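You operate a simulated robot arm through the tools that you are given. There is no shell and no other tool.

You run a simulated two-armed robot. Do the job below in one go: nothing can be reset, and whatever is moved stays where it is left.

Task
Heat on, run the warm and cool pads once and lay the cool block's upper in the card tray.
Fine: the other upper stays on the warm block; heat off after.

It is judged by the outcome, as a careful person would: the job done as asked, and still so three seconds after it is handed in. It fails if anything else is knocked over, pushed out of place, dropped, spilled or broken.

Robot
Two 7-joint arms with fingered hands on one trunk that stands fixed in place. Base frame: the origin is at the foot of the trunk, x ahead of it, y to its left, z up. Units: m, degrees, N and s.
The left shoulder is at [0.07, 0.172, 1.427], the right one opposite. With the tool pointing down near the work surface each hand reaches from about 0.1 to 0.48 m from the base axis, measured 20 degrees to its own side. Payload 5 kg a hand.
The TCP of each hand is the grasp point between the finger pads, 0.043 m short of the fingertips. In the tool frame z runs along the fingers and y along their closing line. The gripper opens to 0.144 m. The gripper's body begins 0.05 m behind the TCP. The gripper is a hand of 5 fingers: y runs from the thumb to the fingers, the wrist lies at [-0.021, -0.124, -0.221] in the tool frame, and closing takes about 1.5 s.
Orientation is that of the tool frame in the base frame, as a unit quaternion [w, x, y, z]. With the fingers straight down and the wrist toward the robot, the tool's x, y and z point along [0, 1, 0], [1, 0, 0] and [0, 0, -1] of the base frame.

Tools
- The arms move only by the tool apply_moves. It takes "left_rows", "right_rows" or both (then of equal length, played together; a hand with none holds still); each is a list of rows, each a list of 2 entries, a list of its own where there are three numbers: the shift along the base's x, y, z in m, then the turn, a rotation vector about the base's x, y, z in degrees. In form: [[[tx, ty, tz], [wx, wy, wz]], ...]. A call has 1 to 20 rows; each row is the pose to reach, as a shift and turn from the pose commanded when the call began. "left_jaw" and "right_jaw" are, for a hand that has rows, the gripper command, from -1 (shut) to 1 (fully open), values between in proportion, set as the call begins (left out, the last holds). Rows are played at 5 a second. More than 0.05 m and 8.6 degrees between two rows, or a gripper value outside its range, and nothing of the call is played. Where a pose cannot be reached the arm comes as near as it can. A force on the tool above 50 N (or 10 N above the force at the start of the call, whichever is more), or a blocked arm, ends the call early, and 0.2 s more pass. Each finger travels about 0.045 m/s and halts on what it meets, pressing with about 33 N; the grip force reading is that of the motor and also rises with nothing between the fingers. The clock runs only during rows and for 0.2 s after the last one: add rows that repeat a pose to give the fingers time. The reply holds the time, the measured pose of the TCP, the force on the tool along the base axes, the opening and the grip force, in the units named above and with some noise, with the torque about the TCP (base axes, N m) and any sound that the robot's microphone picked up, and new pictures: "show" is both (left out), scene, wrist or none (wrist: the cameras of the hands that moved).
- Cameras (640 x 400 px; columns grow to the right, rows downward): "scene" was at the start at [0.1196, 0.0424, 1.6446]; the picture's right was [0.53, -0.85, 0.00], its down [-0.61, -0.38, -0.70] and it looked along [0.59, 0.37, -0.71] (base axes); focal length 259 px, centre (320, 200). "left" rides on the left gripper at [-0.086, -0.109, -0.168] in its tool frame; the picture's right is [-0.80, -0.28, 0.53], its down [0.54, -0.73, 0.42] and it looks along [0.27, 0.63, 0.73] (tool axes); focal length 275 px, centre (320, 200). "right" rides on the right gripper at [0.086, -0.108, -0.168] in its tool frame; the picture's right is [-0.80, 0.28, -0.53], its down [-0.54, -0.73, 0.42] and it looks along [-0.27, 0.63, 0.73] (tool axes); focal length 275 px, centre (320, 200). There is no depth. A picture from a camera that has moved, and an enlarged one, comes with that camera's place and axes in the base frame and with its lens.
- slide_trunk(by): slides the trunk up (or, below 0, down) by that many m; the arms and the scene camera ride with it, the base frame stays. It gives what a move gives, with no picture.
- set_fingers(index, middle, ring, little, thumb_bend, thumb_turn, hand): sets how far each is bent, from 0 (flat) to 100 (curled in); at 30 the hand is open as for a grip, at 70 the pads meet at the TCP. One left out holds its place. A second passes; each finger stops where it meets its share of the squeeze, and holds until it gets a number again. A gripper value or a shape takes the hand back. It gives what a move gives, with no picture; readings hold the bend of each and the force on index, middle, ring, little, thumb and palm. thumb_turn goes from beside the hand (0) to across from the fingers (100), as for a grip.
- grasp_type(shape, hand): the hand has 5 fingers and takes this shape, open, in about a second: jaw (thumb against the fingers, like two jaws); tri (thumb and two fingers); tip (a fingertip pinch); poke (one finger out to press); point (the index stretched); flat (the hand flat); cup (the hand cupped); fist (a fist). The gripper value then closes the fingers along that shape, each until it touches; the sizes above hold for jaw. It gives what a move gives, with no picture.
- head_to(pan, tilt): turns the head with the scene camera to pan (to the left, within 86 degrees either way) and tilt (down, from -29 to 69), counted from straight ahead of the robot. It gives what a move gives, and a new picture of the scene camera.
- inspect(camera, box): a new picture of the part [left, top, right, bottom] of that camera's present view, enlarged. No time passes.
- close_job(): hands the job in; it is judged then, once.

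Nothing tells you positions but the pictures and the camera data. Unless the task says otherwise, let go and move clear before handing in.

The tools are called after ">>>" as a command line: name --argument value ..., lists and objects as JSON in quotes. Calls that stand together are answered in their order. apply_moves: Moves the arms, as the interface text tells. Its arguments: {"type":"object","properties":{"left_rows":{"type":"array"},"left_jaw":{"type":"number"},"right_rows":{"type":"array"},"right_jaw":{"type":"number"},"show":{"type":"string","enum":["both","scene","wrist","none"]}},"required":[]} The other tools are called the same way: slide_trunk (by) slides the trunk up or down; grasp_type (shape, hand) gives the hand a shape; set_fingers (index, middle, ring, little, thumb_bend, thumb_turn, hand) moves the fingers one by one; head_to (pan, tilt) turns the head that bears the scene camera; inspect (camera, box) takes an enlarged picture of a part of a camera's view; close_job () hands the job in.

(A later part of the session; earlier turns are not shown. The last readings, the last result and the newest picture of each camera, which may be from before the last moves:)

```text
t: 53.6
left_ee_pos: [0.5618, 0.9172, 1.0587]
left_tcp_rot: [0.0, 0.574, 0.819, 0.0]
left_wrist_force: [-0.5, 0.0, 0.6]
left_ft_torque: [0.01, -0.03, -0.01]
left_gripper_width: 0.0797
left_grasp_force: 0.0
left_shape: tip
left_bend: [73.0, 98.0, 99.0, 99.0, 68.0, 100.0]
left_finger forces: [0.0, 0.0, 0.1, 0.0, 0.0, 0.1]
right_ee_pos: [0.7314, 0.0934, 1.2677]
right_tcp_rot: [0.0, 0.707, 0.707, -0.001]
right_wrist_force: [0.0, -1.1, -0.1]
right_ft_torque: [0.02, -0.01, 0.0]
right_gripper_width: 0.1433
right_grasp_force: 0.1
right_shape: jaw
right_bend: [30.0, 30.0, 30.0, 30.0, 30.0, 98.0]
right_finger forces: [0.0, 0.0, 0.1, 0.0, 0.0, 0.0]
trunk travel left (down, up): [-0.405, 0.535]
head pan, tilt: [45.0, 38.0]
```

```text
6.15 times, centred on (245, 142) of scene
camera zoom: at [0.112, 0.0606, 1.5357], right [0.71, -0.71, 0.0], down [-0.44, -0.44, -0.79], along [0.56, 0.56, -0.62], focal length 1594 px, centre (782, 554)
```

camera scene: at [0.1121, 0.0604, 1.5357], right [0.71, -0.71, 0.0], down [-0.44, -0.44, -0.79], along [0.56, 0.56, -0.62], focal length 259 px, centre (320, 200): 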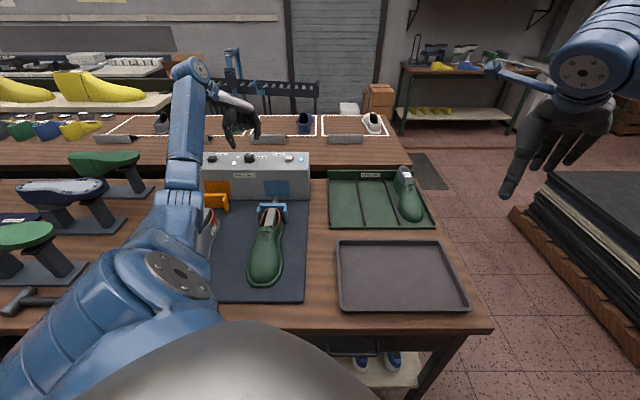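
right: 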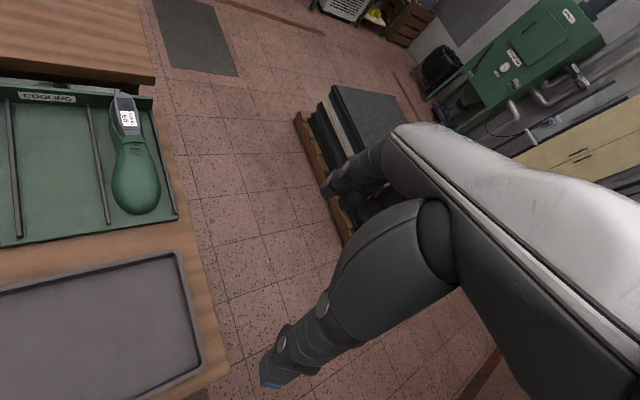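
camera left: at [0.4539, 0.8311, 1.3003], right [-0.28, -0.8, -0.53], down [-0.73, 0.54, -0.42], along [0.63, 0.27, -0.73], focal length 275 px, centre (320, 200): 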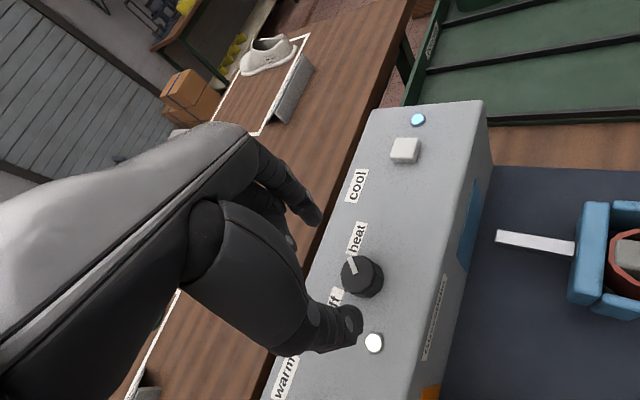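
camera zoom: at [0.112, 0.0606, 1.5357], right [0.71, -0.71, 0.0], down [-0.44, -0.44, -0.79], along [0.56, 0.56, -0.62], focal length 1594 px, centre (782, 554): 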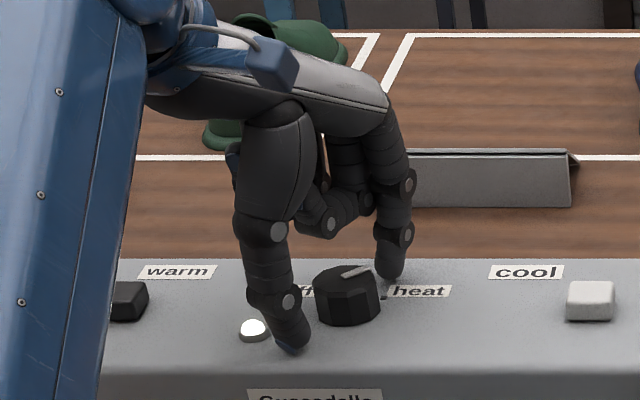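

I see the knob between the fingers, thumb just clear of the lamp. I close the pinch.

>>> apply_moves --left_rows '[[[0.0, 0.0, 0.003], [0, 0, 0]], [[0.0, 0.0, 0.003], [0, 0, 0]], [[0.0, 0.0, 0.003], [0, 0, 0]], [[0.0, 0.0, 0.003], [0, 0, 0]], [[0.0, 0.0, 0.003], [0, 0, 0]], [[0.0, 0.0, 0.003], [0, 0, 0]], [[0.0, 0.0, 0.003], [0, 0, 0]], [[0.0, 0.0, 0.003], [0, 0, 0]]]' --left_jaw -1 --show "none"

>>> inspect --camera "left" --box '[240, 160, 480, 360]'

>>> inspect --camera "scene" --box '[205, 110, 285, 175]'

```text
t: 55.4
left_ee_pos: [0.5616, 0.918, 1.0622]
left_tcp_rot: [0.0, 0.574, 0.819, 0.0]
left_wrist_force: [-0.6, -0.9, -2.8]
left_ft_torque: [0.0, 0.01, 0.03]
left_gripper_width: 0.0352
left_grasp_force: 32.9
left_shape: tip
left_bend: [73.0, 100.0, 100.0, 100.0, 74.0, 100.0]
left_finger forces: [29.0, 0.1, 0.0, 0.1, 29.7, 0.0]
right_ee_pos: [0.7315, 0.0931, 1.268]
right_tcp_rot: [0.0, 0.707, 0.707, -0.001]
right_wrist_force: [-0.1, 0.1, 0.2]
right_ft_torque: [0.0, -0.02, 0.0]
right_gripper_width: 0.1435
right_grasp_force: 0.2
right_shape: jaw
right_bend: [30.0, 30.0, 30.0, 30.0, 30.0, 98.0]
right_finger forces: [0.0, 0.0, 0.1, 0.0, 0.0, 0.0]
trunk travel left (down, up): [-0.405, 0.535]
head pan, tilt: [45.0, 38.0]
```

```text
2.00 times, centred on (360, 260) of left
camera zoom: at [0.4905, 0.7985, 1.2309], right [0.01, -0.85, -0.53], down [-0.87, 0.26, -0.42], along [0.5, 0.47, -0.73], focal length 551 px, centre (240, 80)
```

zoom: 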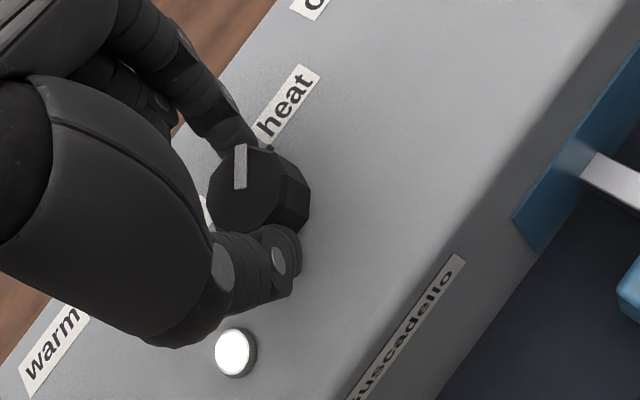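

```text
6.15 times, centred on (245, 142) of scene
camera zoom: at [0.1121, 0.0609, 1.5356], right [0.71, -0.71, 0.0], down [-0.44, -0.44, -0.79], along [0.56, 0.56, -0.62], focal length 1594 px, centre (782, 554)
```

zoom: 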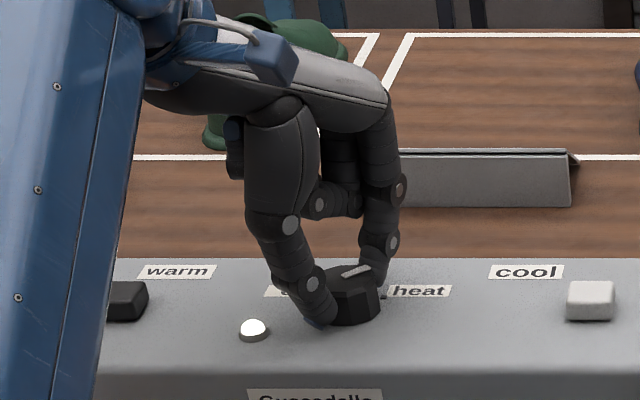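

I see a balanced pinch (29 N each side). I turn the knob back counter-clockwise toward off.

>>> apply_moves --left_rows '[[[0.0003, -0.0007, 0.0], [0, 0, 7.5]], [[0.0007, -0.0014, 0.0], [0, 0, 15]], [[0.0012, -0.002, 0.0], [0, 0, 22.5]], [[0.0018, -0.0025, 0.0], [0, 0, 30]], [[0.0025, -0.003, 0.0], [0, 0, 37.5]], [[0.0032, -0.0033, 0.0], [0, 0, 45]], [[0.0039, -0.0037, 0.0], [0, 0, 52.5]], [[0.0046, -0.0039, 0.0], [0, 0, 60]], [[0.0046, -0.0039, 0.0], [0, 0, 60]]]' --show "none"

>>> inspect --camera "left" --box '[240, 160, 480, 360]'

>>> inspect --camera "scene" --box '[205, 110, 285, 175]'

```text
t: 57.4
left_ee_pos: [0.5668, 0.915, 1.0627]
left_tcp_rot: [-0.001, 0.086, 0.996, 0.0]
left_wrist_force: [1.6, 7.5, -3.4]
left_ft_torque: [0.34, -0.1, -0.04]
left_gripper_width: 0.0353
left_grasp_force: 32.9
left_shape: tip
left_bend: [73.0, 100.0, 100.0, 100.0, 74.0, 100.0]
left_finger forces: [34.6, 0.0, 0.0, 0.0, 28.0, 0.1]
right_ee_pos: [0.7316, 0.0941, 1.2674]
right_tcp_rot: [0.001, 0.707, 0.707, -0.001]
right_wrist_force: [0.2, 0.4, 0.2]
right_ft_torque: [0.0, 0.01, 0.0]
right_gripper_width: 0.1433
right_grasp_force: 0.1
right_shape: jaw
right_bend: [30.0, 30.0, 30.0, 30.0, 30.0, 98.0]
right_finger forces: [0.1, 0.0, 0.0, 0.0, 0.1, 0.0]
trunk travel left (down, up): [-0.405, 0.535]
head pan, tilt: [45.0, 38.0]
```

```text
2.00 times, centred on (360, 260) of left
camera zoom: at [0.6335, 0.792, 1.231], right [0.74, -0.42, -0.53], down [-0.66, -0.62, -0.42], along [-0.16, 0.66, -0.73], focal length 551 px, centre (240, 80)
```

zoom: 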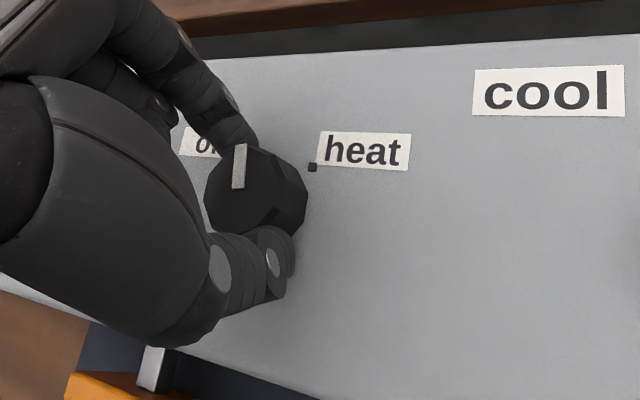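

```text
6.15 times, centred on (245, 142) of scene
camera zoom: at [0.1121, 0.0622, 1.5356], right [0.71, -0.71, 0.0], down [-0.44, -0.44, -0.79], along [0.56, 0.56, -0.62], focal length 1594 px, centre (782, 554)
```

zoom: 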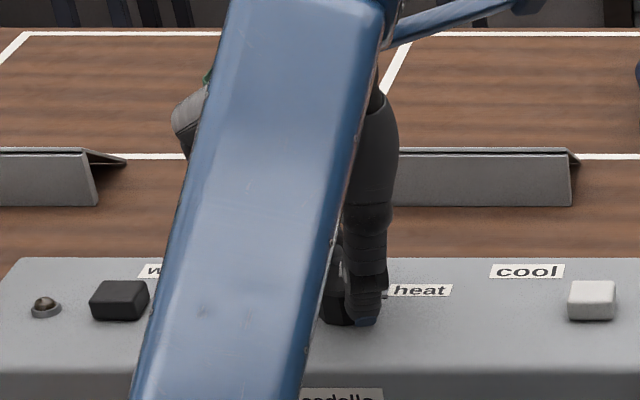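

Turned 60° so far with the grip holding. I finish the remaining ~30° to the off position.

>>> apply_moves --left_rows '[[[0.0008, 0.0002, 0.0], [0, 0, 7.5]], [[0.0016, 0.0003, 0.0], [0, 0, 15]], [[0.0023, 0.0004, 0.0], [0, 0, 22.5]], [[0.003, 0.0004, 0.0], [0, 0, 30]], [[0.003, 0.0004, 0.0], [0, 0, 30]]]' --show "wrist"

>>> inspect --camera "left" --box '[240, 160, 480, 360]'

>>> inspect --camera "scene" --box '[205, 110, 285, 175]'

```text
t: 58.6
left_ee_pos: [0.5694, 0.9146, 1.0623]
left_tcp_rot: [0.0, -0.174, 0.985, 0.0]
left_wrist_force: [-2.7, 9.2, -4.1]
left_ft_torque: [0.4, 0.1, -0.01]
left_gripper_width: 0.0355
left_grasp_force: 32.9
left_shape: tip
left_bend: [73.0, 100.0, 100.0, 100.0, 74.0, 100.0]
left_finger forces: [35.9, 0.0, 0.0, 0.0, 27.3, 0.0]
right_ee_pos: [0.7317, 0.0943, 1.2679]
right_tcp_rot: [0.001, 0.707, 0.707, -0.001]
right_wrist_force: [-1.2, 0.1, -0.4]
right_ft_torque: [-0.04, 0.0, 0.0]
right_gripper_width: 0.1435
right_grasp_force: 0.0
right_shape: jaw
right_bend: [30.0, 30.0, 30.0, 30.0, 30.0, 98.0]
right_finger forces: [0.0, 0.0, 0.1, 0.0, 0.1, 0.0]
trunk travel left (down, up): [-0.405, 0.535]
head pan, tilt: [45.0, 38.0]
camera left: at [0.6879, 0.842, 1.231], right [0.85, 0.01, -0.53], down [-0.26, -0.87, -0.42], along [-0.47, 0.5, -0.73], focal length 275 px, centre (320, 200)
```

left: 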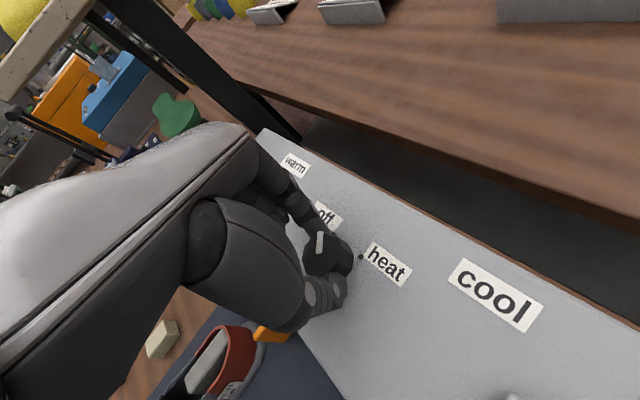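

```text
2.00 times, centred on (360, 260) of left
camera zoom: at [0.6879, 0.842, 1.231], right [0.85, 0.01, -0.53], down [-0.26, -0.87, -0.42], along [-0.47, 0.5, -0.73], focal length 551 px, centre (240, 80)
```

zoom: 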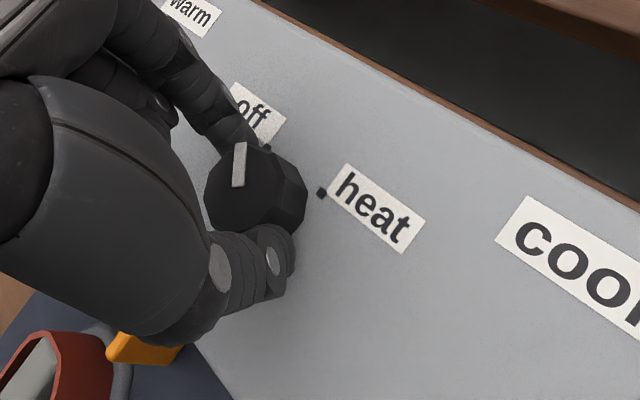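

```text
6.15 times, centred on (245, 142) of scene
camera zoom: at [0.1116, 0.0625, 1.5356], right [0.71, -0.71, 0.0], down [-0.44, -0.44, -0.79], along [0.56, 0.56, -0.62], focal length 1594 px, centre (782, 554)
```

zoom: 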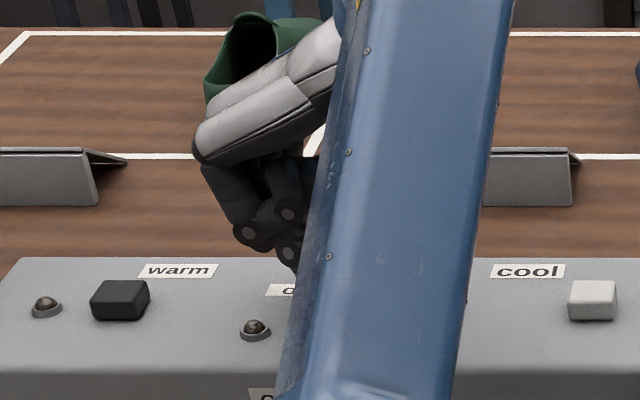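

I see the heat lamp is out and the pointer at the off tick. I open a little and lift straight up.

>>> apply_moves --left_rows '[[[0.0, 0.0, 0.001], [0, 0, 0]], [[0.0, 0.0, 0.002], [0, 0, 0]], [[0.0, 0.0, 0.003], [0, 0, 0]], [[0.0, 0.0, 0.02], [0, 0, 0]], [[0.0, 0.0, 0.05], [0, 0, 0]], [[0.0, 0.0, 0.09], [0, 0, 0]], [[0.0, 0.0, 0.13], [0, 0, 0]], [[0.0, 0.0, 0.17], [0, 0, 0]]]' --left_jaw -0.1 --show "both"

>>> inspect --camera "left" --box '[240, 160, 480, 360]'

>>> inspect --camera "scene" --box '[180, 130, 320, 240]'

```text
t: 60.4
left_ee_pos: [0.5704, 0.9135, 1.2342]
left_tcp_rot: [0.0, -0.174, 0.985, 0.001]
left_wrist_force: [0.4, -1.4, -0.4]
left_ft_torque: [0.05, 0.01, -0.01]
left_gripper_width: 0.0645
left_grasp_force: 0.1
left_shape: tip
left_bend: [73.0, 98.0, 99.0, 99.0, 72.0, 100.0]
left_finger forces: [0.0, 0.0, 0.1, 0.1, 0.0, 0.0]
right_ee_pos: [0.7317, 0.0908, 1.2677]
right_tcp_rot: [0.0, 0.708, 0.707, -0.001]
right_wrist_force: [-0.4, -0.4, -0.6]
right_ft_torque: [0.04, -0.05, 0.01]
right_gripper_width: 0.1437
right_grasp_force: 0.1
right_shape: jaw
right_bend: [30.0, 30.0, 30.0, 30.0, 30.0, 98.0]
right_finger forces: [0.0, 0.1, 0.0, 0.0, 0.0, 0.0]
trunk travel left (down, up): [-0.405, 0.535]
head pan, tilt: [45.0, 38.0]
camera scene: at [0.1115, 0.0593, 1.5357], right [0.71, -0.71, 0.0], down [-0.44, -0.43, -0.79], along [0.56, 0.56, -0.62], focal length 259 px, centre (320, 200)
camera left: at [0.689, 0.8397, 1.403], right [0.85, 0.01, -0.53], down [-0.26, -0.87, -0.42], along [-0.47, 0.5, -0.73], focal length 275 px, centre (320, 200)
```

scene: 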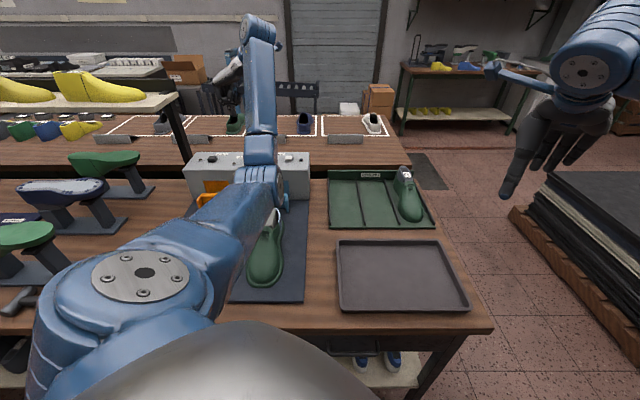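
left: 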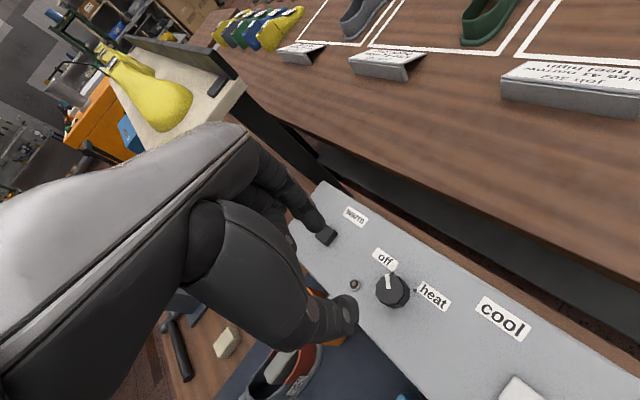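

```text
2.00 times, centred on (360, 260) of left
camera zoom: at [0.689, 0.8397, 1.403], right [0.85, 0.01, -0.53], down [-0.26, -0.87, -0.42], along [-0.47, 0.5, -0.73], focal length 551 px, centre (240, 80)
```

zoom: 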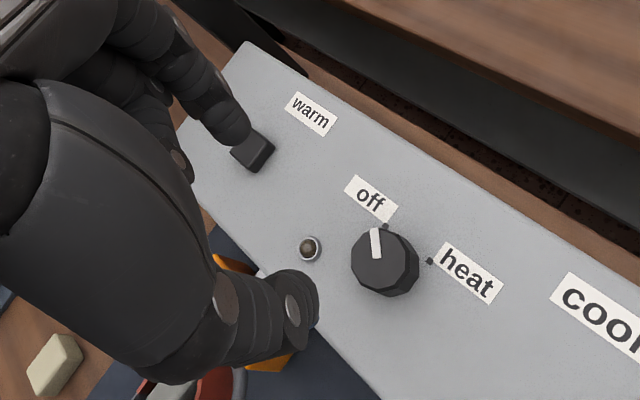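

```text
3.64 times, centred on (250, 185) of scene
camera zoom: at [0.1115, 0.0593, 1.5357], right [0.71, -0.71, 0.0], down [-0.44, -0.43, -0.79], along [0.56, 0.56, -0.62], focal length 942 px, centre (574, 254)
```

zoom: 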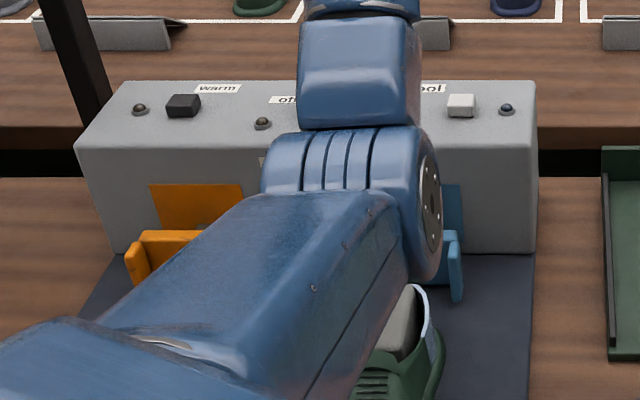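

I see heat off with the pointer at off and all lamps dark, and the green upper's heel edge now pale blue. Next I swing the left hand over the green upper (about (0.41, 0.61)) with its jaws across the shoe, and move the right arm away from above the tray.

>>> apply_moves --left_rows '[[[-0.008, -0.015, 0.0], [0, 0, -7.8]], [[-0.016, -0.031, 0.0], [0, 0, -15.6]], [[-0.023, -0.046, 0.0], [0, 0, -23.4]], [[-0.031, -0.062, 0.0], [0, 0, -31.2]], [[-0.039, -0.077, 0.0], [0, 0, -39]], [[-0.047, -0.093, 0.0], [0, 0, -46.8]], [[-0.055, -0.108, 0.0], [0, 0, -54.6]], [[-0.062, -0.124, 0.0], [0, 0, -62.4]], [[-0.07, -0.139, 0.0], [0, 0, -70.2]], [[-0.078, -0.154, 0.0], [0, 0, -78]], [[-0.086, -0.17, 0.0], [0, 0, -85.8]], [[-0.094, -0.185, 0.0], [0, 0, -93.6]], [[-0.101, -0.201, 0.0], [0, 0, -101.4]], [[-0.109, -0.216, 0.0], [0, 0, -109.2]], [[-0.117, -0.232, 0.0], [0, 0, -117]], [[-0.125, -0.247, 0.0], [0, 0, -124.8]], [[-0.133, -0.263, 0.0], [0, 0, -132.6]], [[-0.14, -0.278, 0.0], [0, 0, -140.4]], [[-0.148, -0.293, 0.0], [0, 0, -148.2]], [[-0.156, -0.309, 0.0], [0, 0, -155]]]' --right_rows '[[[-0.009, -0.022, 0.0], [0, 0, 0]], [[-0.018, -0.044, 0.0], [0, 0, 0]], [[-0.027, -0.066, 0.0], [0, 0, 0]], [[-0.036, -0.088, 0.0], [0, 0, 0]], [[-0.045, -0.11, 0.0], [0, 0, 0]], [[-0.054, -0.132, 0.0], [0, 0, 0]], [[-0.063, -0.154, 0.0], [0, 0, 0]], [[-0.072, -0.176, 0.0], [0, 0, 0]], [[-0.081, -0.198, 0.0], [0, 0, 0]], [[-0.09, -0.22, 0.0], [0, 0, 0]], [[-0.099, -0.242, 0.0], [0, 0, 0]], [[-0.108, -0.264, 0.0], [0, 0, 0]], [[-0.117, -0.286, 0.0], [0, 0, 0]], [[-0.126, -0.308, 0.0], [0, 0, 0]], [[-0.135, -0.33, 0.0], [0, 0, 0]], [[-0.144, -0.352, 0.0], [0, 0, 0]], [[-0.153, -0.374, 0.0], [0, 0, 0]], [[-0.162, -0.396, 0.0], [0, 0, 0]], [[-0.171, -0.418, 0.0], [0, 0, 0]], [[-0.18, -0.44, 0.0], [0, 0, 0]]]' --show "both"

```text
t: 64.6
left_ee_pos: [0.4127, 0.6027, 1.2366]
left_tcp_rot: [-0.001, 0.924, 0.381, 0.001]
left_wrist_force: [-1.5, -0.9, 0.2]
left_ft_torque: [0.08, -0.05, 0.02]
left_gripper_width: 0.0649
left_grasp_force: 0.1
left_shape: tip
left_bend: [73.0, 98.0, 99.0, 99.0, 72.0, 100.0]
left_finger forces: [0.0, 0.1, 0.1, 0.0, 0.0, 0.0]
right_ee_pos: [0.5493, -0.3508, 1.2692]
right_tcp_rot: [0.001, 0.707, 0.707, 0.001]
right_wrist_force: [-1.4, -1.1, 0.0]
right_ft_torque: [0.07, -0.01, -0.01]
right_gripper_width: 0.1437
right_grasp_force: 0.2
right_shape: jaw
right_bend: [30.0, 30.0, 30.0, 30.0, 30.0, 98.0]
right_finger forces: [0.0, 0.0, 0.0, 0.0, 0.1, 0.0]
trunk travel left (down, up): [-0.405, 0.535]
head pan, tilt: [45.0, 38.0]
camera scene: at [0.1102, 0.0582, 1.5359], right [0.71, -0.71, 0.0], down [-0.43, -0.43, -0.79], along [0.56, 0.56, -0.61], focal length 259 px, centre (320, 200)
camera right: at [0.4415, -0.2649, 1.4365], right [0.28, -0.8, 0.53], down [-0.72, -0.54, -0.43], along [0.63, -0.27, -0.73], focal length 275 px, centre (320, 200)
camera left: at [0.2748, 0.6182, 1.4043], right [-0.76, -0.36, -0.54], down [-0.13, 0.9, -0.42], along [0.63, -0.25, -0.73], focal length 275 px, centre (320, 200)
```

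scene: 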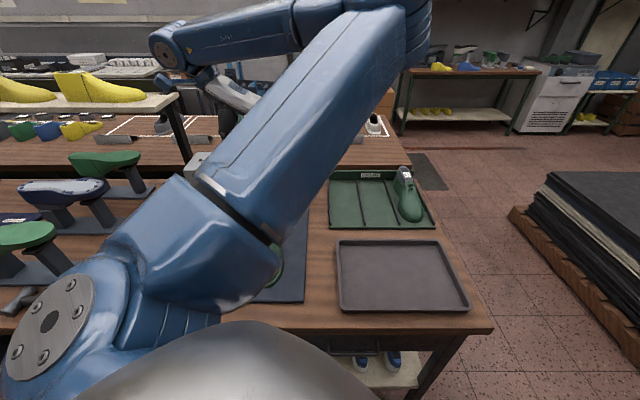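
right: 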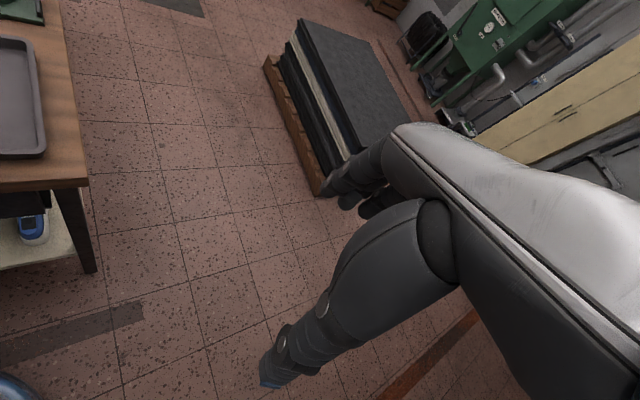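
left: 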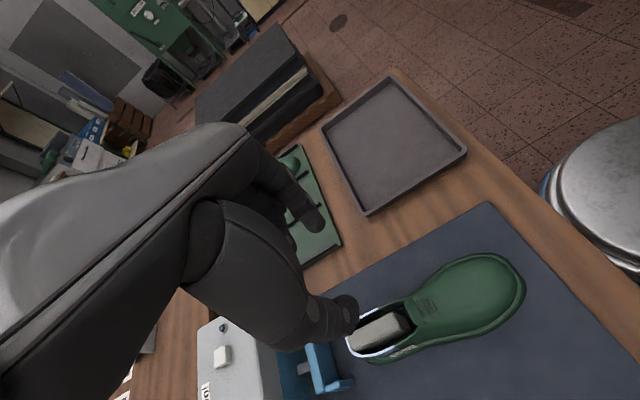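

I see the hand over the heel part of the green upper with jaws across it; the heel edge is pale blue (cooled). I zoom in to locate the upper precisely.

>>> inspect --camera "left" --box '[300, 220, 560, 400]'

>>> grasp_type --hand "left" --shape "jaw"

>>> inspect --camera "left" --box '[0, 0, 640, 400]'

```text
2.22 times, centred on (430, 310) of left
camera zoom: at [0.2748, 0.6182, 1.4043], right [-0.76, -0.36, -0.54], down [-0.13, 0.9, -0.42], along [0.63, -0.25, -0.73], focal length 612 px, centre (76, -44)
```

zoom: 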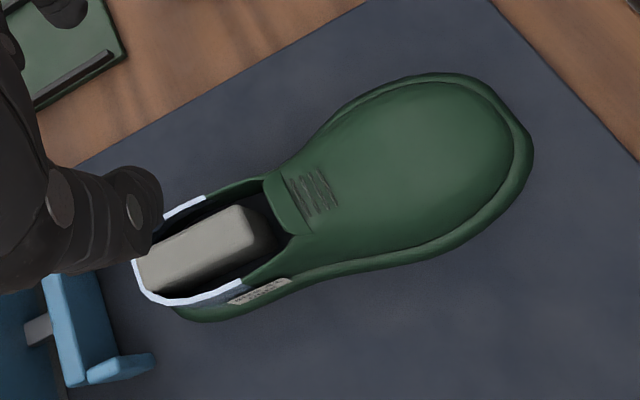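

```text
t: 65.5
left_ee_pos: [0.4148, 0.6047, 1.2348]
left_tcp_rot: [0.0, 0.924, 0.382, 0.0]
left_wrist_force: [0.0, -0.4, 0.1]
left_ft_torque: [0.0, 0.01, 0.03]
left_gripper_width: 0.1438
left_grasp_force: 0.1
left_shape: jaw
left_bend: [30.0, 30.0, 30.0, 30.0, 30.0, 98.0]
left_finger forces: [0.1, 0.0, 0.1, 0.0, 0.1, 0.0]
right_ee_pos: [0.5517, -0.3485, 1.2695]
right_tcp_rot: [0.0, 0.707, 0.707, -0.001]
right_wrist_force: [0.1, 0.0, -0.4]
right_ft_torque: [0.01, -0.02, -0.03]
right_gripper_width: 0.1437
right_grasp_force: 0.1
right_shape: jaw
right_bend: [30.0, 30.0, 30.0, 30.0, 30.0, 98.0]
right_finger forces: [0.0, 0.0, 0.1, 0.1, 0.1, 0.0]
trunk travel left (down, up): [-0.405, 0.535]
head pan, tilt: [45.0, 38.0]
```

```text
1.00 times, centred on (320, 200) of left (not enlarged: the box is as wide or as high as the picture)
camera zoom: at [0.2773, 0.6203, 1.4027], right [-0.76, -0.36, -0.53], down [-0.13, 0.9, -0.42], along [0.63, -0.25, -0.73], focal length 275 px, centre (320, 200)
```

zoom: 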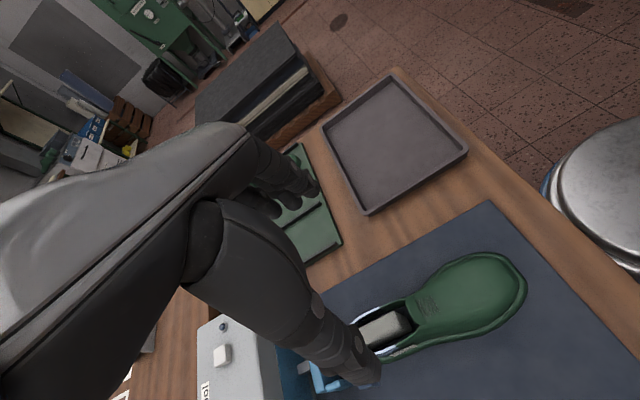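

I see the upper lying along the bench depth, roughly from the heel at (0.516, 0.695) to the toe at (0.285, 0.513), about 0.09 m wide at the waist. I shift over the lace area and come down to a mid height to check alignment.

>>> apply_moves --left_rows '[[[-0.009, -0.005, -0.03], [0, 0, 0]], [[-0.018, -0.01, -0.06], [0, 0, 0]], [[-0.027, -0.015, -0.09], [0, 0, 0]], [[-0.027, -0.015, -0.13], [0, 0, 0]], [[-0.027, -0.015, -0.17], [0, 0, 0]], [[-0.027, -0.015, -0.19], [0, 0, 0]], [[-0.027, -0.015, -0.19], [0, 0, 0]]]' --left_jaw 1 --show "both"

>>> inspect --camera "left" --box '[220, 180, 540, 380]'

```text
t: 67.1
left_ee_pos: [0.3866, 0.5888, 1.0442]
left_tcp_rot: [0.0, 0.924, 0.383, 0.0]
left_wrist_force: [0.1, -0.5, -0.3]
left_ft_torque: [-0.01, 0.02, 0.0]
left_gripper_width: 0.1439
left_grasp_force: 0.1
left_shape: jaw
left_bend: [30.0, 30.0, 30.0, 30.0, 30.0, 98.0]
left_finger forces: [0.0, 0.0, 0.0, 0.0, 0.1, 0.0]
right_ee_pos: [0.5518, -0.349, 1.2691]
right_tcp_rot: [0.0, 0.707, 0.707, 0.0]
right_wrist_force: [0.6, -0.8, 0.0]
right_ft_torque: [0.0, -0.03, -0.01]
right_gripper_width: 0.1438
right_grasp_force: 0.0
right_shape: jaw
right_bend: [30.0, 30.0, 30.0, 30.0, 30.0, 98.0]
right_finger forces: [0.0, 0.0, 0.0, 0.1, 0.0, 0.0]
trunk travel left (down, up): [-0.405, 0.535]
head pan, tilt: [45.0, 38.0]
camera scene: at [0.1119, 0.0601, 1.5357], right [0.71, -0.71, 0.0], down [-0.44, -0.44, -0.79], along [0.56, 0.56, -0.62], focal length 259 px, centre (320, 200)
camera left: at [0.2501, 0.6034, 1.2129], right [-0.76, -0.36, -0.53], down [-0.13, 0.9, -0.42], along [0.63, -0.25, -0.73], focal length 275 px, centre (320, 200)
```

scene: 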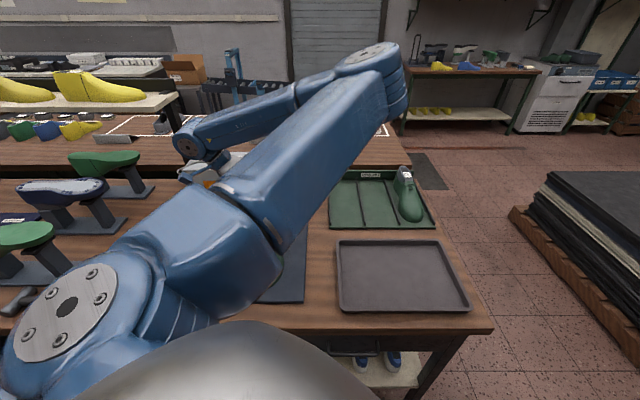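
left: 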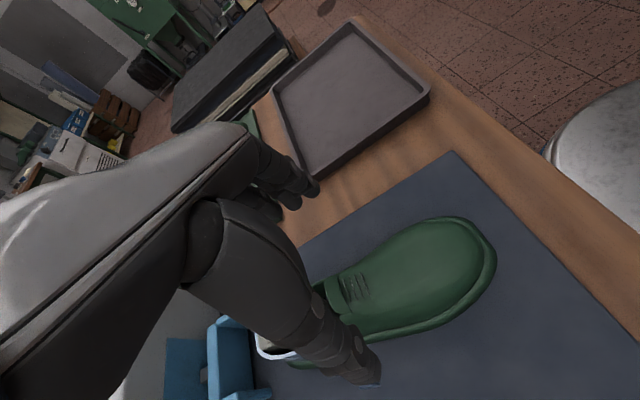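

```text
2.00 times, centred on (380, 280) of left
camera zoom: at [0.2501, 0.6034, 1.2129], right [-0.76, -0.36, -0.53], down [-0.13, 0.9, -0.42], along [0.63, -0.25, -0.73], focal length 551 px, centre (200, 40)
```

zoom: 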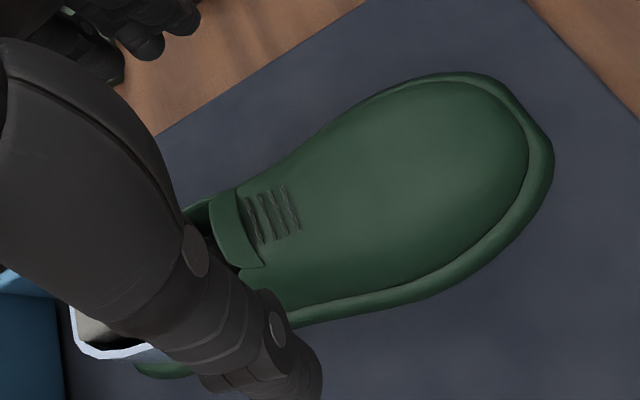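

I get the lace area at (0.398, 0.597, 0.931), with thumb and fingers clear on both sides. I go down so the fingertips sit low along the upper's sides, watching the force.

>>> apply_moves --left_rows '[[[0.001, -0.001, -0.03], [0, 0, 0]], [[0.003, -0.003, -0.06], [0, 0, 0]], [[0.003, -0.003, -0.09], [0, 0, 0]], [[0.003, -0.003, -0.11], [0, 0, 0]], [[0.003, -0.003, -0.12], [0, 0, 0]], [[0.003, -0.003, -0.126], [0, 0, 0]], [[0.003, -0.003, -0.126], [0, 0, 0]]]' --show "both"

>>> inspect --camera "left" --box '[220, 150, 540, 400]'

```text
t: 68.7
left_ee_pos: [0.3893, 0.5853, 0.9167]
left_tcp_rot: [0.0, 0.924, 0.383, 0.0]
left_wrist_force: [-0.3, 0.1, -0.6]
left_ft_torque: [0.01, 0.03, 0.02]
left_gripper_width: 0.1442
left_grasp_force: 0.1
left_shape: jaw
left_bend: [30.0, 30.0, 30.0, 30.0, 30.0, 98.0]
left_finger forces: [0.0, 0.0, 0.1, 0.1, 0.0, 0.1]
right_ee_pos: [0.5515, -0.348, 1.2683]
right_tcp_rot: [0.0, 0.707, 0.707, 0.0]
right_wrist_force: [0.3, -0.5, -0.2]
right_ft_torque: [0.0, 0.0, 0.0]
right_gripper_width: 0.1438
right_grasp_force: 0.1
right_shape: jaw
right_bend: [30.0, 30.0, 30.0, 30.0, 30.0, 98.0]
right_finger forces: [0.1, 0.0, 0.1, 0.0, 0.0, 0.0]
trunk travel left (down, up): [-0.405, 0.535]
head pan, tilt: [45.0, 38.0]
camera scene: at [0.1119, 0.0602, 1.5357], right [0.71, -0.71, 0.0], down [-0.44, -0.44, -0.79], along [0.56, 0.56, -0.62], focal length 259 px, centre (320, 200)
camera left: at [0.2522, 0.6006, 1.0856], right [-0.76, -0.36, -0.53], down [-0.13, 0.9, -0.42], along [0.63, -0.25, -0.73], focal length 275 px, centre (320, 200)
```

scene: 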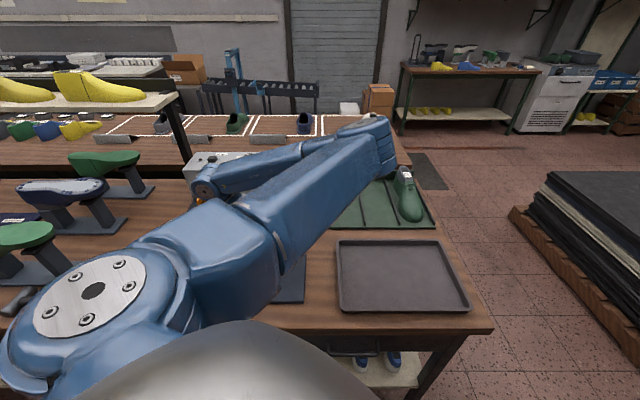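
left: 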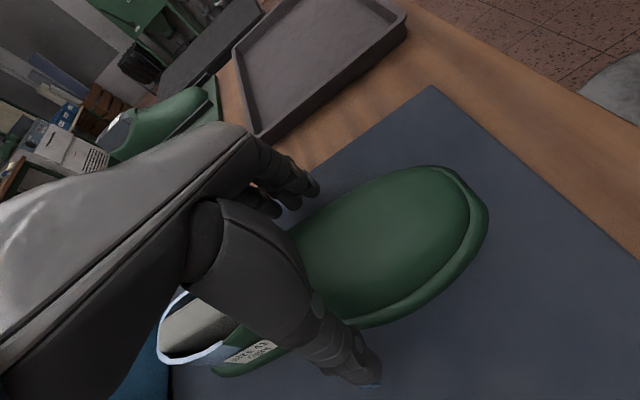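

```text
1.60 times, centred on (380, 275) of left
camera zoom: at [0.2522, 0.6006, 1.0856], right [-0.76, -0.36, -0.53], down [-0.13, 0.9, -0.42], along [0.63, -0.25, -0.73], focal length 440 px, centre (224, 80)
```

zoom: 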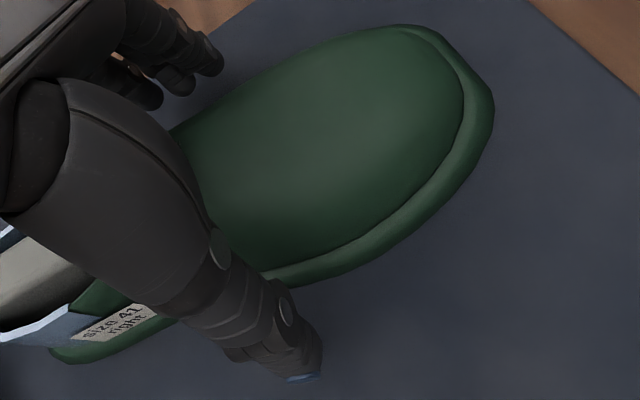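

I see the hand straddling the upper at the lace area with no contact yet. I lower 4 mm more and close.

>>> apply_moves --left_rows '[[[0.0, 0.0, -0.004], [0, 0, 0]], [[0.0, 0.0, -0.004], [0, 0, 0]], [[0.0, 0.0, -0.004], [0, 0, 0]], [[0.0, 0.0, -0.004], [0, 0, 0]], [[0.0, 0.0, -0.004], [0, 0, 0]], [[0.0, 0.0, -0.004], [0, 0, 0]], [[0.0, 0.0, -0.004], [0, 0, 0]], [[0.0, 0.0, -0.004], [0, 0, 0]]]' --left_jaw -1 --show "wrist"

>>> inspect --camera "left" --box '[160, 150, 540, 400]'

```text
t: 70.5
left_ee_pos: [0.3898, 0.5864, 0.9123]
left_tcp_rot: [0.0, 0.924, 0.383, 0.0]
left_wrist_force: [0.5, 1.1, 0.8]
left_ft_torque: [0.11, -0.01, 0.03]
left_gripper_width: 0.0887
left_grasp_force: 32.6
left_shape: jaw
left_bend: [28.0, 42.0, 41.0, 40.0, 64.0, 100.0]
left_finger forces: [17.2, 9.8, 0.1, 0.1, 27.9, 0.1]
right_ee_pos: [0.5507, -0.3487, 1.2694]
right_tcp_rot: [0.0, 0.708, 0.707, 0.0]
right_wrist_force: [-0.8, 0.4, 0.8]
right_ft_torque: [0.03, 0.02, 0.01]
right_gripper_width: 0.1437
right_grasp_force: 0.0
right_shape: jaw
right_bend: [30.0, 30.0, 30.0, 30.0, 30.0, 98.0]
right_finger forces: [0.1, 0.0, 0.0, 0.1, 0.1, 0.1]
trunk travel left (down, up): [-0.405, 0.535]
head pan, tilt: [45.0, 38.0]
camera left: at [0.2525, 0.601, 1.0819], right [-0.76, -0.36, -0.53], down [-0.13, 0.9, -0.42], along [0.63, -0.25, -0.73], focal length 275 px, centre (320, 200)
```

left: 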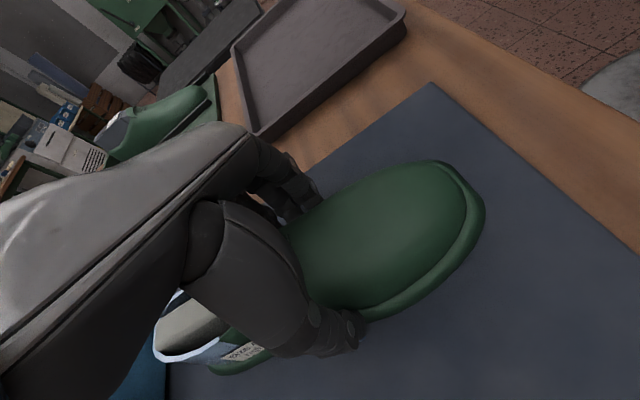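

```text
1.60 times, centred on (350, 275) of left
camera zoom: at [0.2525, 0.601, 1.0819], right [-0.76, -0.36, -0.53], down [-0.13, 0.9, -0.42], along [0.63, -0.25, -0.73], focal length 440 px, centre (272, 80)
```

zoom: 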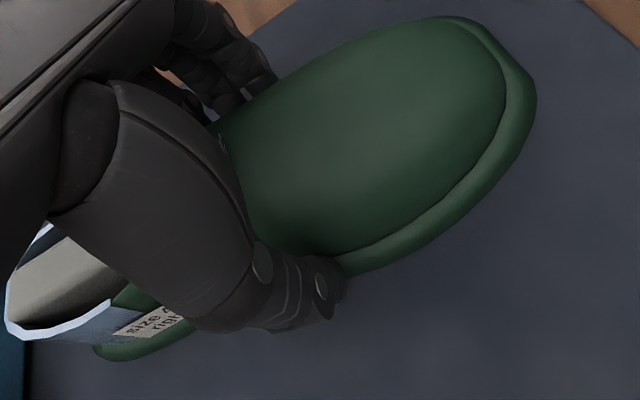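

I see thumb (28 N), index (17 N) and middle (10 N) on the upper, with ring and little not yet touching the narrower waist. I bend those two further for a steadier hold.

>>> set_fingers --hand "left" --ring 60 --little 60

```text
t: 71.5
left_ee_pos: [0.3912, 0.5858, 0.9127]
left_tcp_rot: [0.0, 0.924, 0.382, 0.0]
left_wrist_force: [8.3, 5.3, 3.6]
left_ft_torque: [0.25, -0.13, -0.19]
left_gripper_width: 0.0974
left_grasp_force: 36.6
left_shape: fingers
left_bend: [28.0, 43.0, 54.0, 57.0, 63.0, 99.0]
left_finger forces: [15.8, 8.2, 8.5, 5.9, 35.1, 0.0]
right_ee_pos: [0.5521, -0.3494, 1.2688]
right_tcp_rot: [-0.001, 0.707, 0.707, 0.0]
right_wrist_force: [-0.1, -0.5, -0.4]
right_ft_torque: [0.01, 0.05, 0.02]
right_gripper_width: 0.1435
right_grasp_force: 0.0
right_shape: jaw
right_bend: [30.0, 30.0, 30.0, 30.0, 30.0, 98.0]
right_finger forces: [0.0, 0.1, 0.1, 0.0, 0.0, 0.0]
trunk travel left (down, up): [-0.405, 0.535]
head pan, tilt: [45.0, 38.0]
```

I have all five fingers on the upper (thumb 35 N against four fingers). I lift straight up off the block slowly.

>>> apply_moves --left_rows '[[[0.0, 0.0, 0.008], [0, 0, 0]], [[0.0, 0.0, 0.018], [0, 0, 0]], [[0.0, 0.0, 0.03], [0, 0, 0]], [[0.0, 0.0, 0.045], [0, 0, 0]], [[0.0, 0.0, 0.06], [0, 0, 0]], [[0.0, 0.0, 0.06], [0, 0, 0]]]' --show "both"

>>> inspect --camera "left" --box '[100, 150, 540, 400]'

```text
t: 72.9
left_ee_pos: [0.3902, 0.5865, 0.9722]
left_tcp_rot: [0.0, 0.924, 0.382, 0.0]
left_wrist_force: [12.4, 12.4, -5.8]
left_ft_torque: [0.13, -0.2, -0.17]
left_gripper_width: 0.0977
left_grasp_force: 36.9
left_shape: fingers
left_bend: [28.0, 44.0, 54.0, 57.0, 63.0, 100.0]
left_finger forces: [16.0, 7.7, 8.3, 6.3, 35.0, 0.0]
right_ee_pos: [0.5534, -0.3471, 1.2687]
right_tcp_rot: [0.0, 0.708, 0.706, -0.001]
right_wrist_force: [-0.6, 0.2, -1.0]
right_ft_torque: [0.03, -0.03, -0.01]
right_gripper_width: 0.1435
right_grasp_force: 0.0
right_shape: jaw
right_bend: [30.0, 30.0, 30.0, 30.0, 30.0, 98.0]
right_finger forces: [0.0, 0.0, 0.0, 0.1, 0.1, 0.0]
trunk travel left (down, up): [-0.405, 0.535]
head pan, tilt: [45.0, 38.0]
camera scene: at [0.114, 0.0626, 1.5354], right [0.71, -0.71, 0.0], down [-0.44, -0.44, -0.79], along [0.56, 0.56, -0.62], focal length 259 px, centre (320, 200)
camera left: at [0.2535, 0.6018, 1.1409], right [-0.76, -0.36, -0.53], down [-0.13, 0.9, -0.42], along [0.63, -0.26, -0.73], focal length 275 px, centre (320, 200)
```

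scene: 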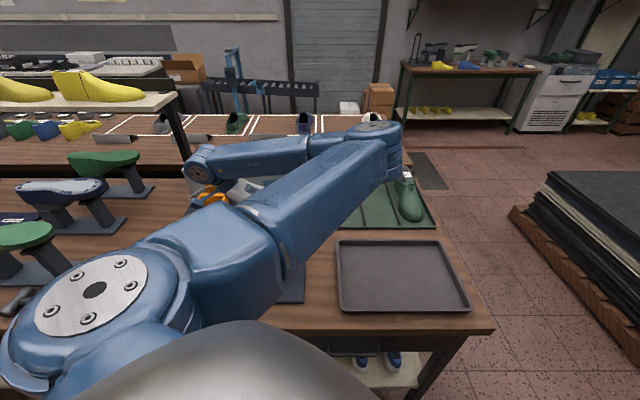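
left: 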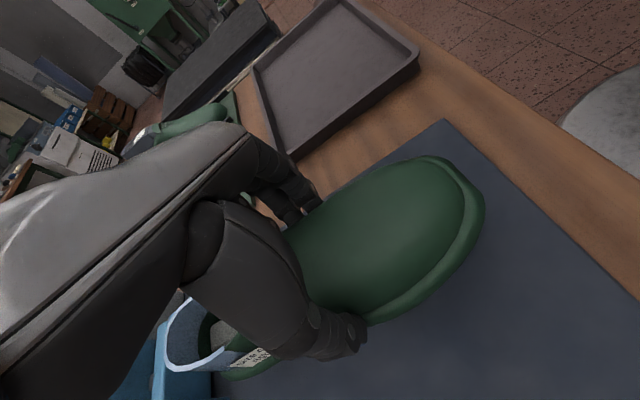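

```text
1.45 times, centred on (320, 275) of left
camera zoom: at [0.2535, 0.6018, 1.1409], right [-0.76, -0.36, -0.53], down [-0.13, 0.9, -0.42], along [0.63, -0.26, -0.73], focal length 400 px, centre (320, 91)
```

zoom: 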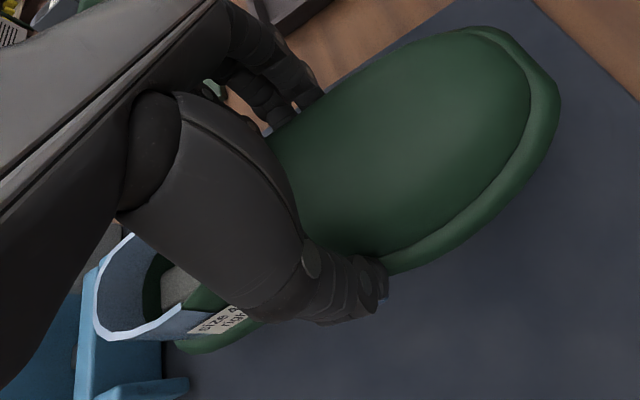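

I see the upper rising with the hand, the heel coming up around the block. I keep lifting until it is well clear.

>>> apply_moves --left_rows '[[[0.0, 0.0, 0.01], [0, 0, 0]], [[0.0, 0.0, 0.02], [0, 0, 0]], [[0.0, 0.0, 0.035], [0, 0, 0]], [[0.0, 0.0, 0.05], [0, 0, 0]], [[0.0, 0.0, 0.065], [0, 0, 0]], [[0.0, 0.0, 0.08], [0, 0, 0]], [[0.0, 0.0, 0.1], [0, 0, 0]], [[0.0, 0.0, 0.1], [0, 0, 0]]]' --show "both"

>>> inspect --camera "left" --box '[100, 150, 540, 400]'

```text
t: 74.7
left_ee_pos: [0.3892, 0.5864, 1.0731]
left_tcp_rot: [-0.001, 0.924, 0.384, 0.0]
left_wrist_force: [-0.8, -0.1, -1.9]
left_ft_torque: [-0.01, 0.04, -0.02]
left_gripper_width: 0.0977
left_grasp_force: 31.5
left_shape: fingers
left_bend: [28.0, 44.0, 55.0, 59.0, 63.0, 98.0]
left_finger forces: [16.8, 6.3, 5.8, 3.4, 31.0, 0.0]
right_ee_pos: [0.5516, -0.3486, 1.2683]
right_tcp_rot: [0.0, 0.707, 0.707, -0.001]
right_wrist_force: [0.2, 0.6, 0.1]
right_ft_torque: [-0.03, 0.04, 0.01]
right_gripper_width: 0.1436
right_grasp_force: 0.2
right_shape: jaw
right_bend: [30.0, 30.0, 30.0, 30.0, 30.0, 98.0]
right_finger forces: [0.1, 0.0, 0.0, 0.1, 0.0, 0.0]
trunk travel left (down, up): [-0.405, 0.535]
head pan, tilt: [45.0, 38.0]
camera scene: at [0.1123, 0.0607, 1.5356], right [0.71, -0.71, 0.0], down [-0.44, -0.44, -0.79], along [0.56, 0.56, -0.62], focal length 259 px, centre (320, 200)
camera left: at [0.2521, 0.6017, 1.2423], right [-0.76, -0.36, -0.53], down [-0.13, 0.9, -0.42], along [0.63, -0.25, -0.73], focal length 275 px, centre (320, 200)
```

scene: 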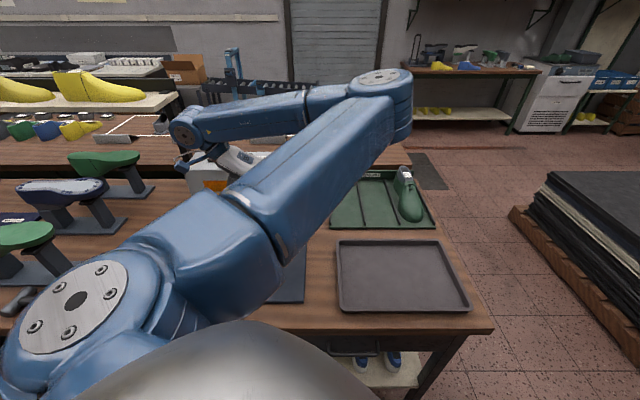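
left: 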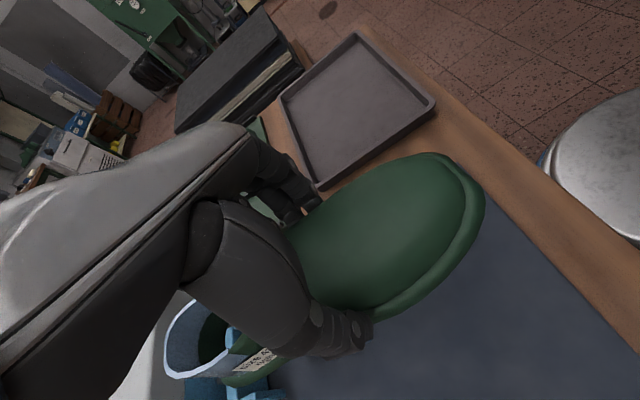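

```text
1.45 times, centred on (320, 275) of left
camera zoom: at [0.2521, 0.6017, 1.2423], right [-0.76, -0.36, -0.53], down [-0.13, 0.9, -0.42], along [0.63, -0.25, -0.73], focal length 400 px, centre (320, 91)
```

zoom: 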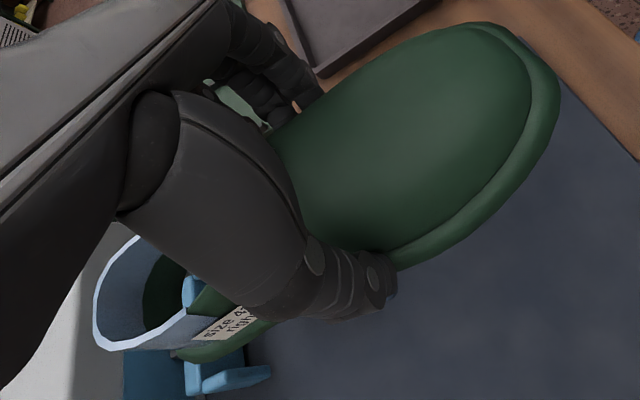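

I see the upper hanging free in the grip (about 2 N weight), clear of the block. Before carrying it over I measure the tray's corners from the present head view.

>>> inspect --camera "scene" --box '[325, 225, 485, 325]'

```text
4.00 times, centred on (405, 275) of scene
camera zoom: at [0.1123, 0.0607, 1.5356], right [0.71, -0.71, 0.0], down [-0.44, -0.44, -0.79], along [0.56, 0.56, -0.62], focal length 1036 px, centre (-20, -100)
```

zoom: 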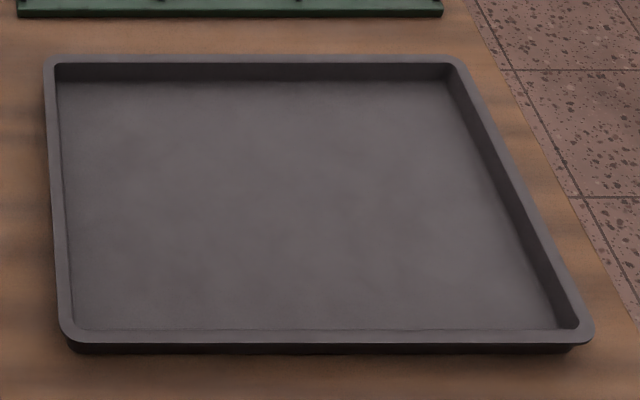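

I get the tray centre at (0.637, 0.247), about 0.365 by 0.264 m outside, so the 0.295 m upper must lie along its long side. I carry it over while turning 90°, in two stages, checking the arm as it goes.

>>> apply_moves --left_rows '[[[0.019, -0.025, 0.005], [0, 0, 6.4]], [[0.038, -0.051, 0.01], [0, 0, 12.9]], [[0.056, -0.076, 0.01], [0, 0, 19.3]], [[0.075, -0.101, 0.01], [0, 0, 25.7]], [[0.094, -0.127, 0.01], [0, 0, 32.1]], [[0.113, -0.152, 0.01], [0, 0, 38.6]], [[0.131, -0.177, 0.01], [0, 0, 45]], [[0.131, -0.177, 0.01], [0, 0, 45]]]' --show "both"

```text
t: 76.7
left_ee_pos: [0.4992, 0.4228, 1.0543]
left_tcp_rot: [-0.013, 0.693, 0.72, -0.026]
left_wrist_force: [0.5, 0.8, -1.2]
left_ft_torque: [-0.07, 0.01, -0.01]
left_gripper_width: 0.0978
left_grasp_force: 31.1
left_shape: fingers
left_bend: [28.0, 44.0, 55.0, 59.0, 63.0, 98.0]
left_finger forces: [16.6, 6.4, 6.1, 3.3, 30.7, 0.1]
right_ee_pos: [0.5524, -0.3472, 1.2686]
right_tcp_rot: [0.001, 0.707, 0.707, 0.0]
right_wrist_force: [-0.9, 0.0, 0.5]
right_ft_torque: [-0.01, 0.02, 0.02]
right_gripper_width: 0.1438
right_grasp_force: 0.0
right_shape: jaw
right_bend: [30.0, 30.0, 30.0, 30.0, 30.0, 98.0]
right_finger forces: [0.1, 0.0, 0.1, 0.0, 0.1, 0.0]
trunk travel left (down, up): [-0.405, 0.535]
head pan, tilt: [45.0, 38.0]
stopped in row 8 (left hand): the arm was blocked; the commanded pose is now the measured one
camera scene: at [0.1129, 0.0615, 1.5355], right [0.71, -0.71, 0.0], down [-0.44, -0.44, -0.79], along [0.56, 0.56, -0.62], focal length 259 px, centre (320, 200)
camera left: at [0.4049, 0.3346, 1.231], right [-0.28, -0.82, -0.5], down [-0.77, 0.51, -0.39], along [0.57, 0.28, -0.77], focal length 275 px, centre (320, 200)
```

scene: 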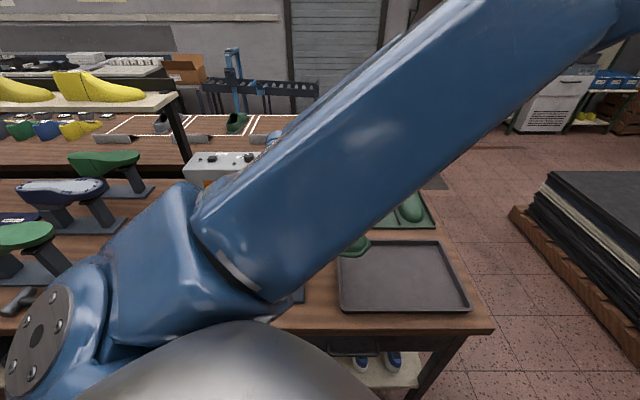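
left: 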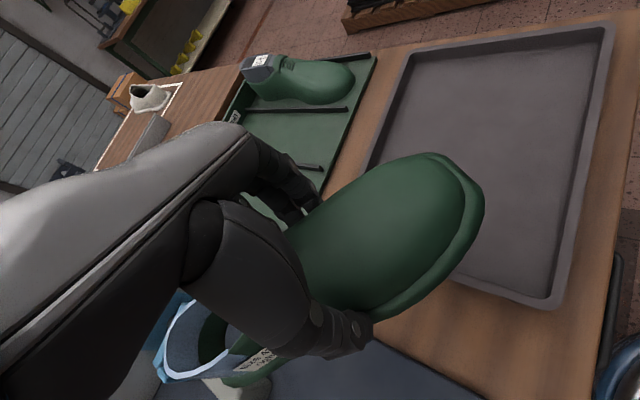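

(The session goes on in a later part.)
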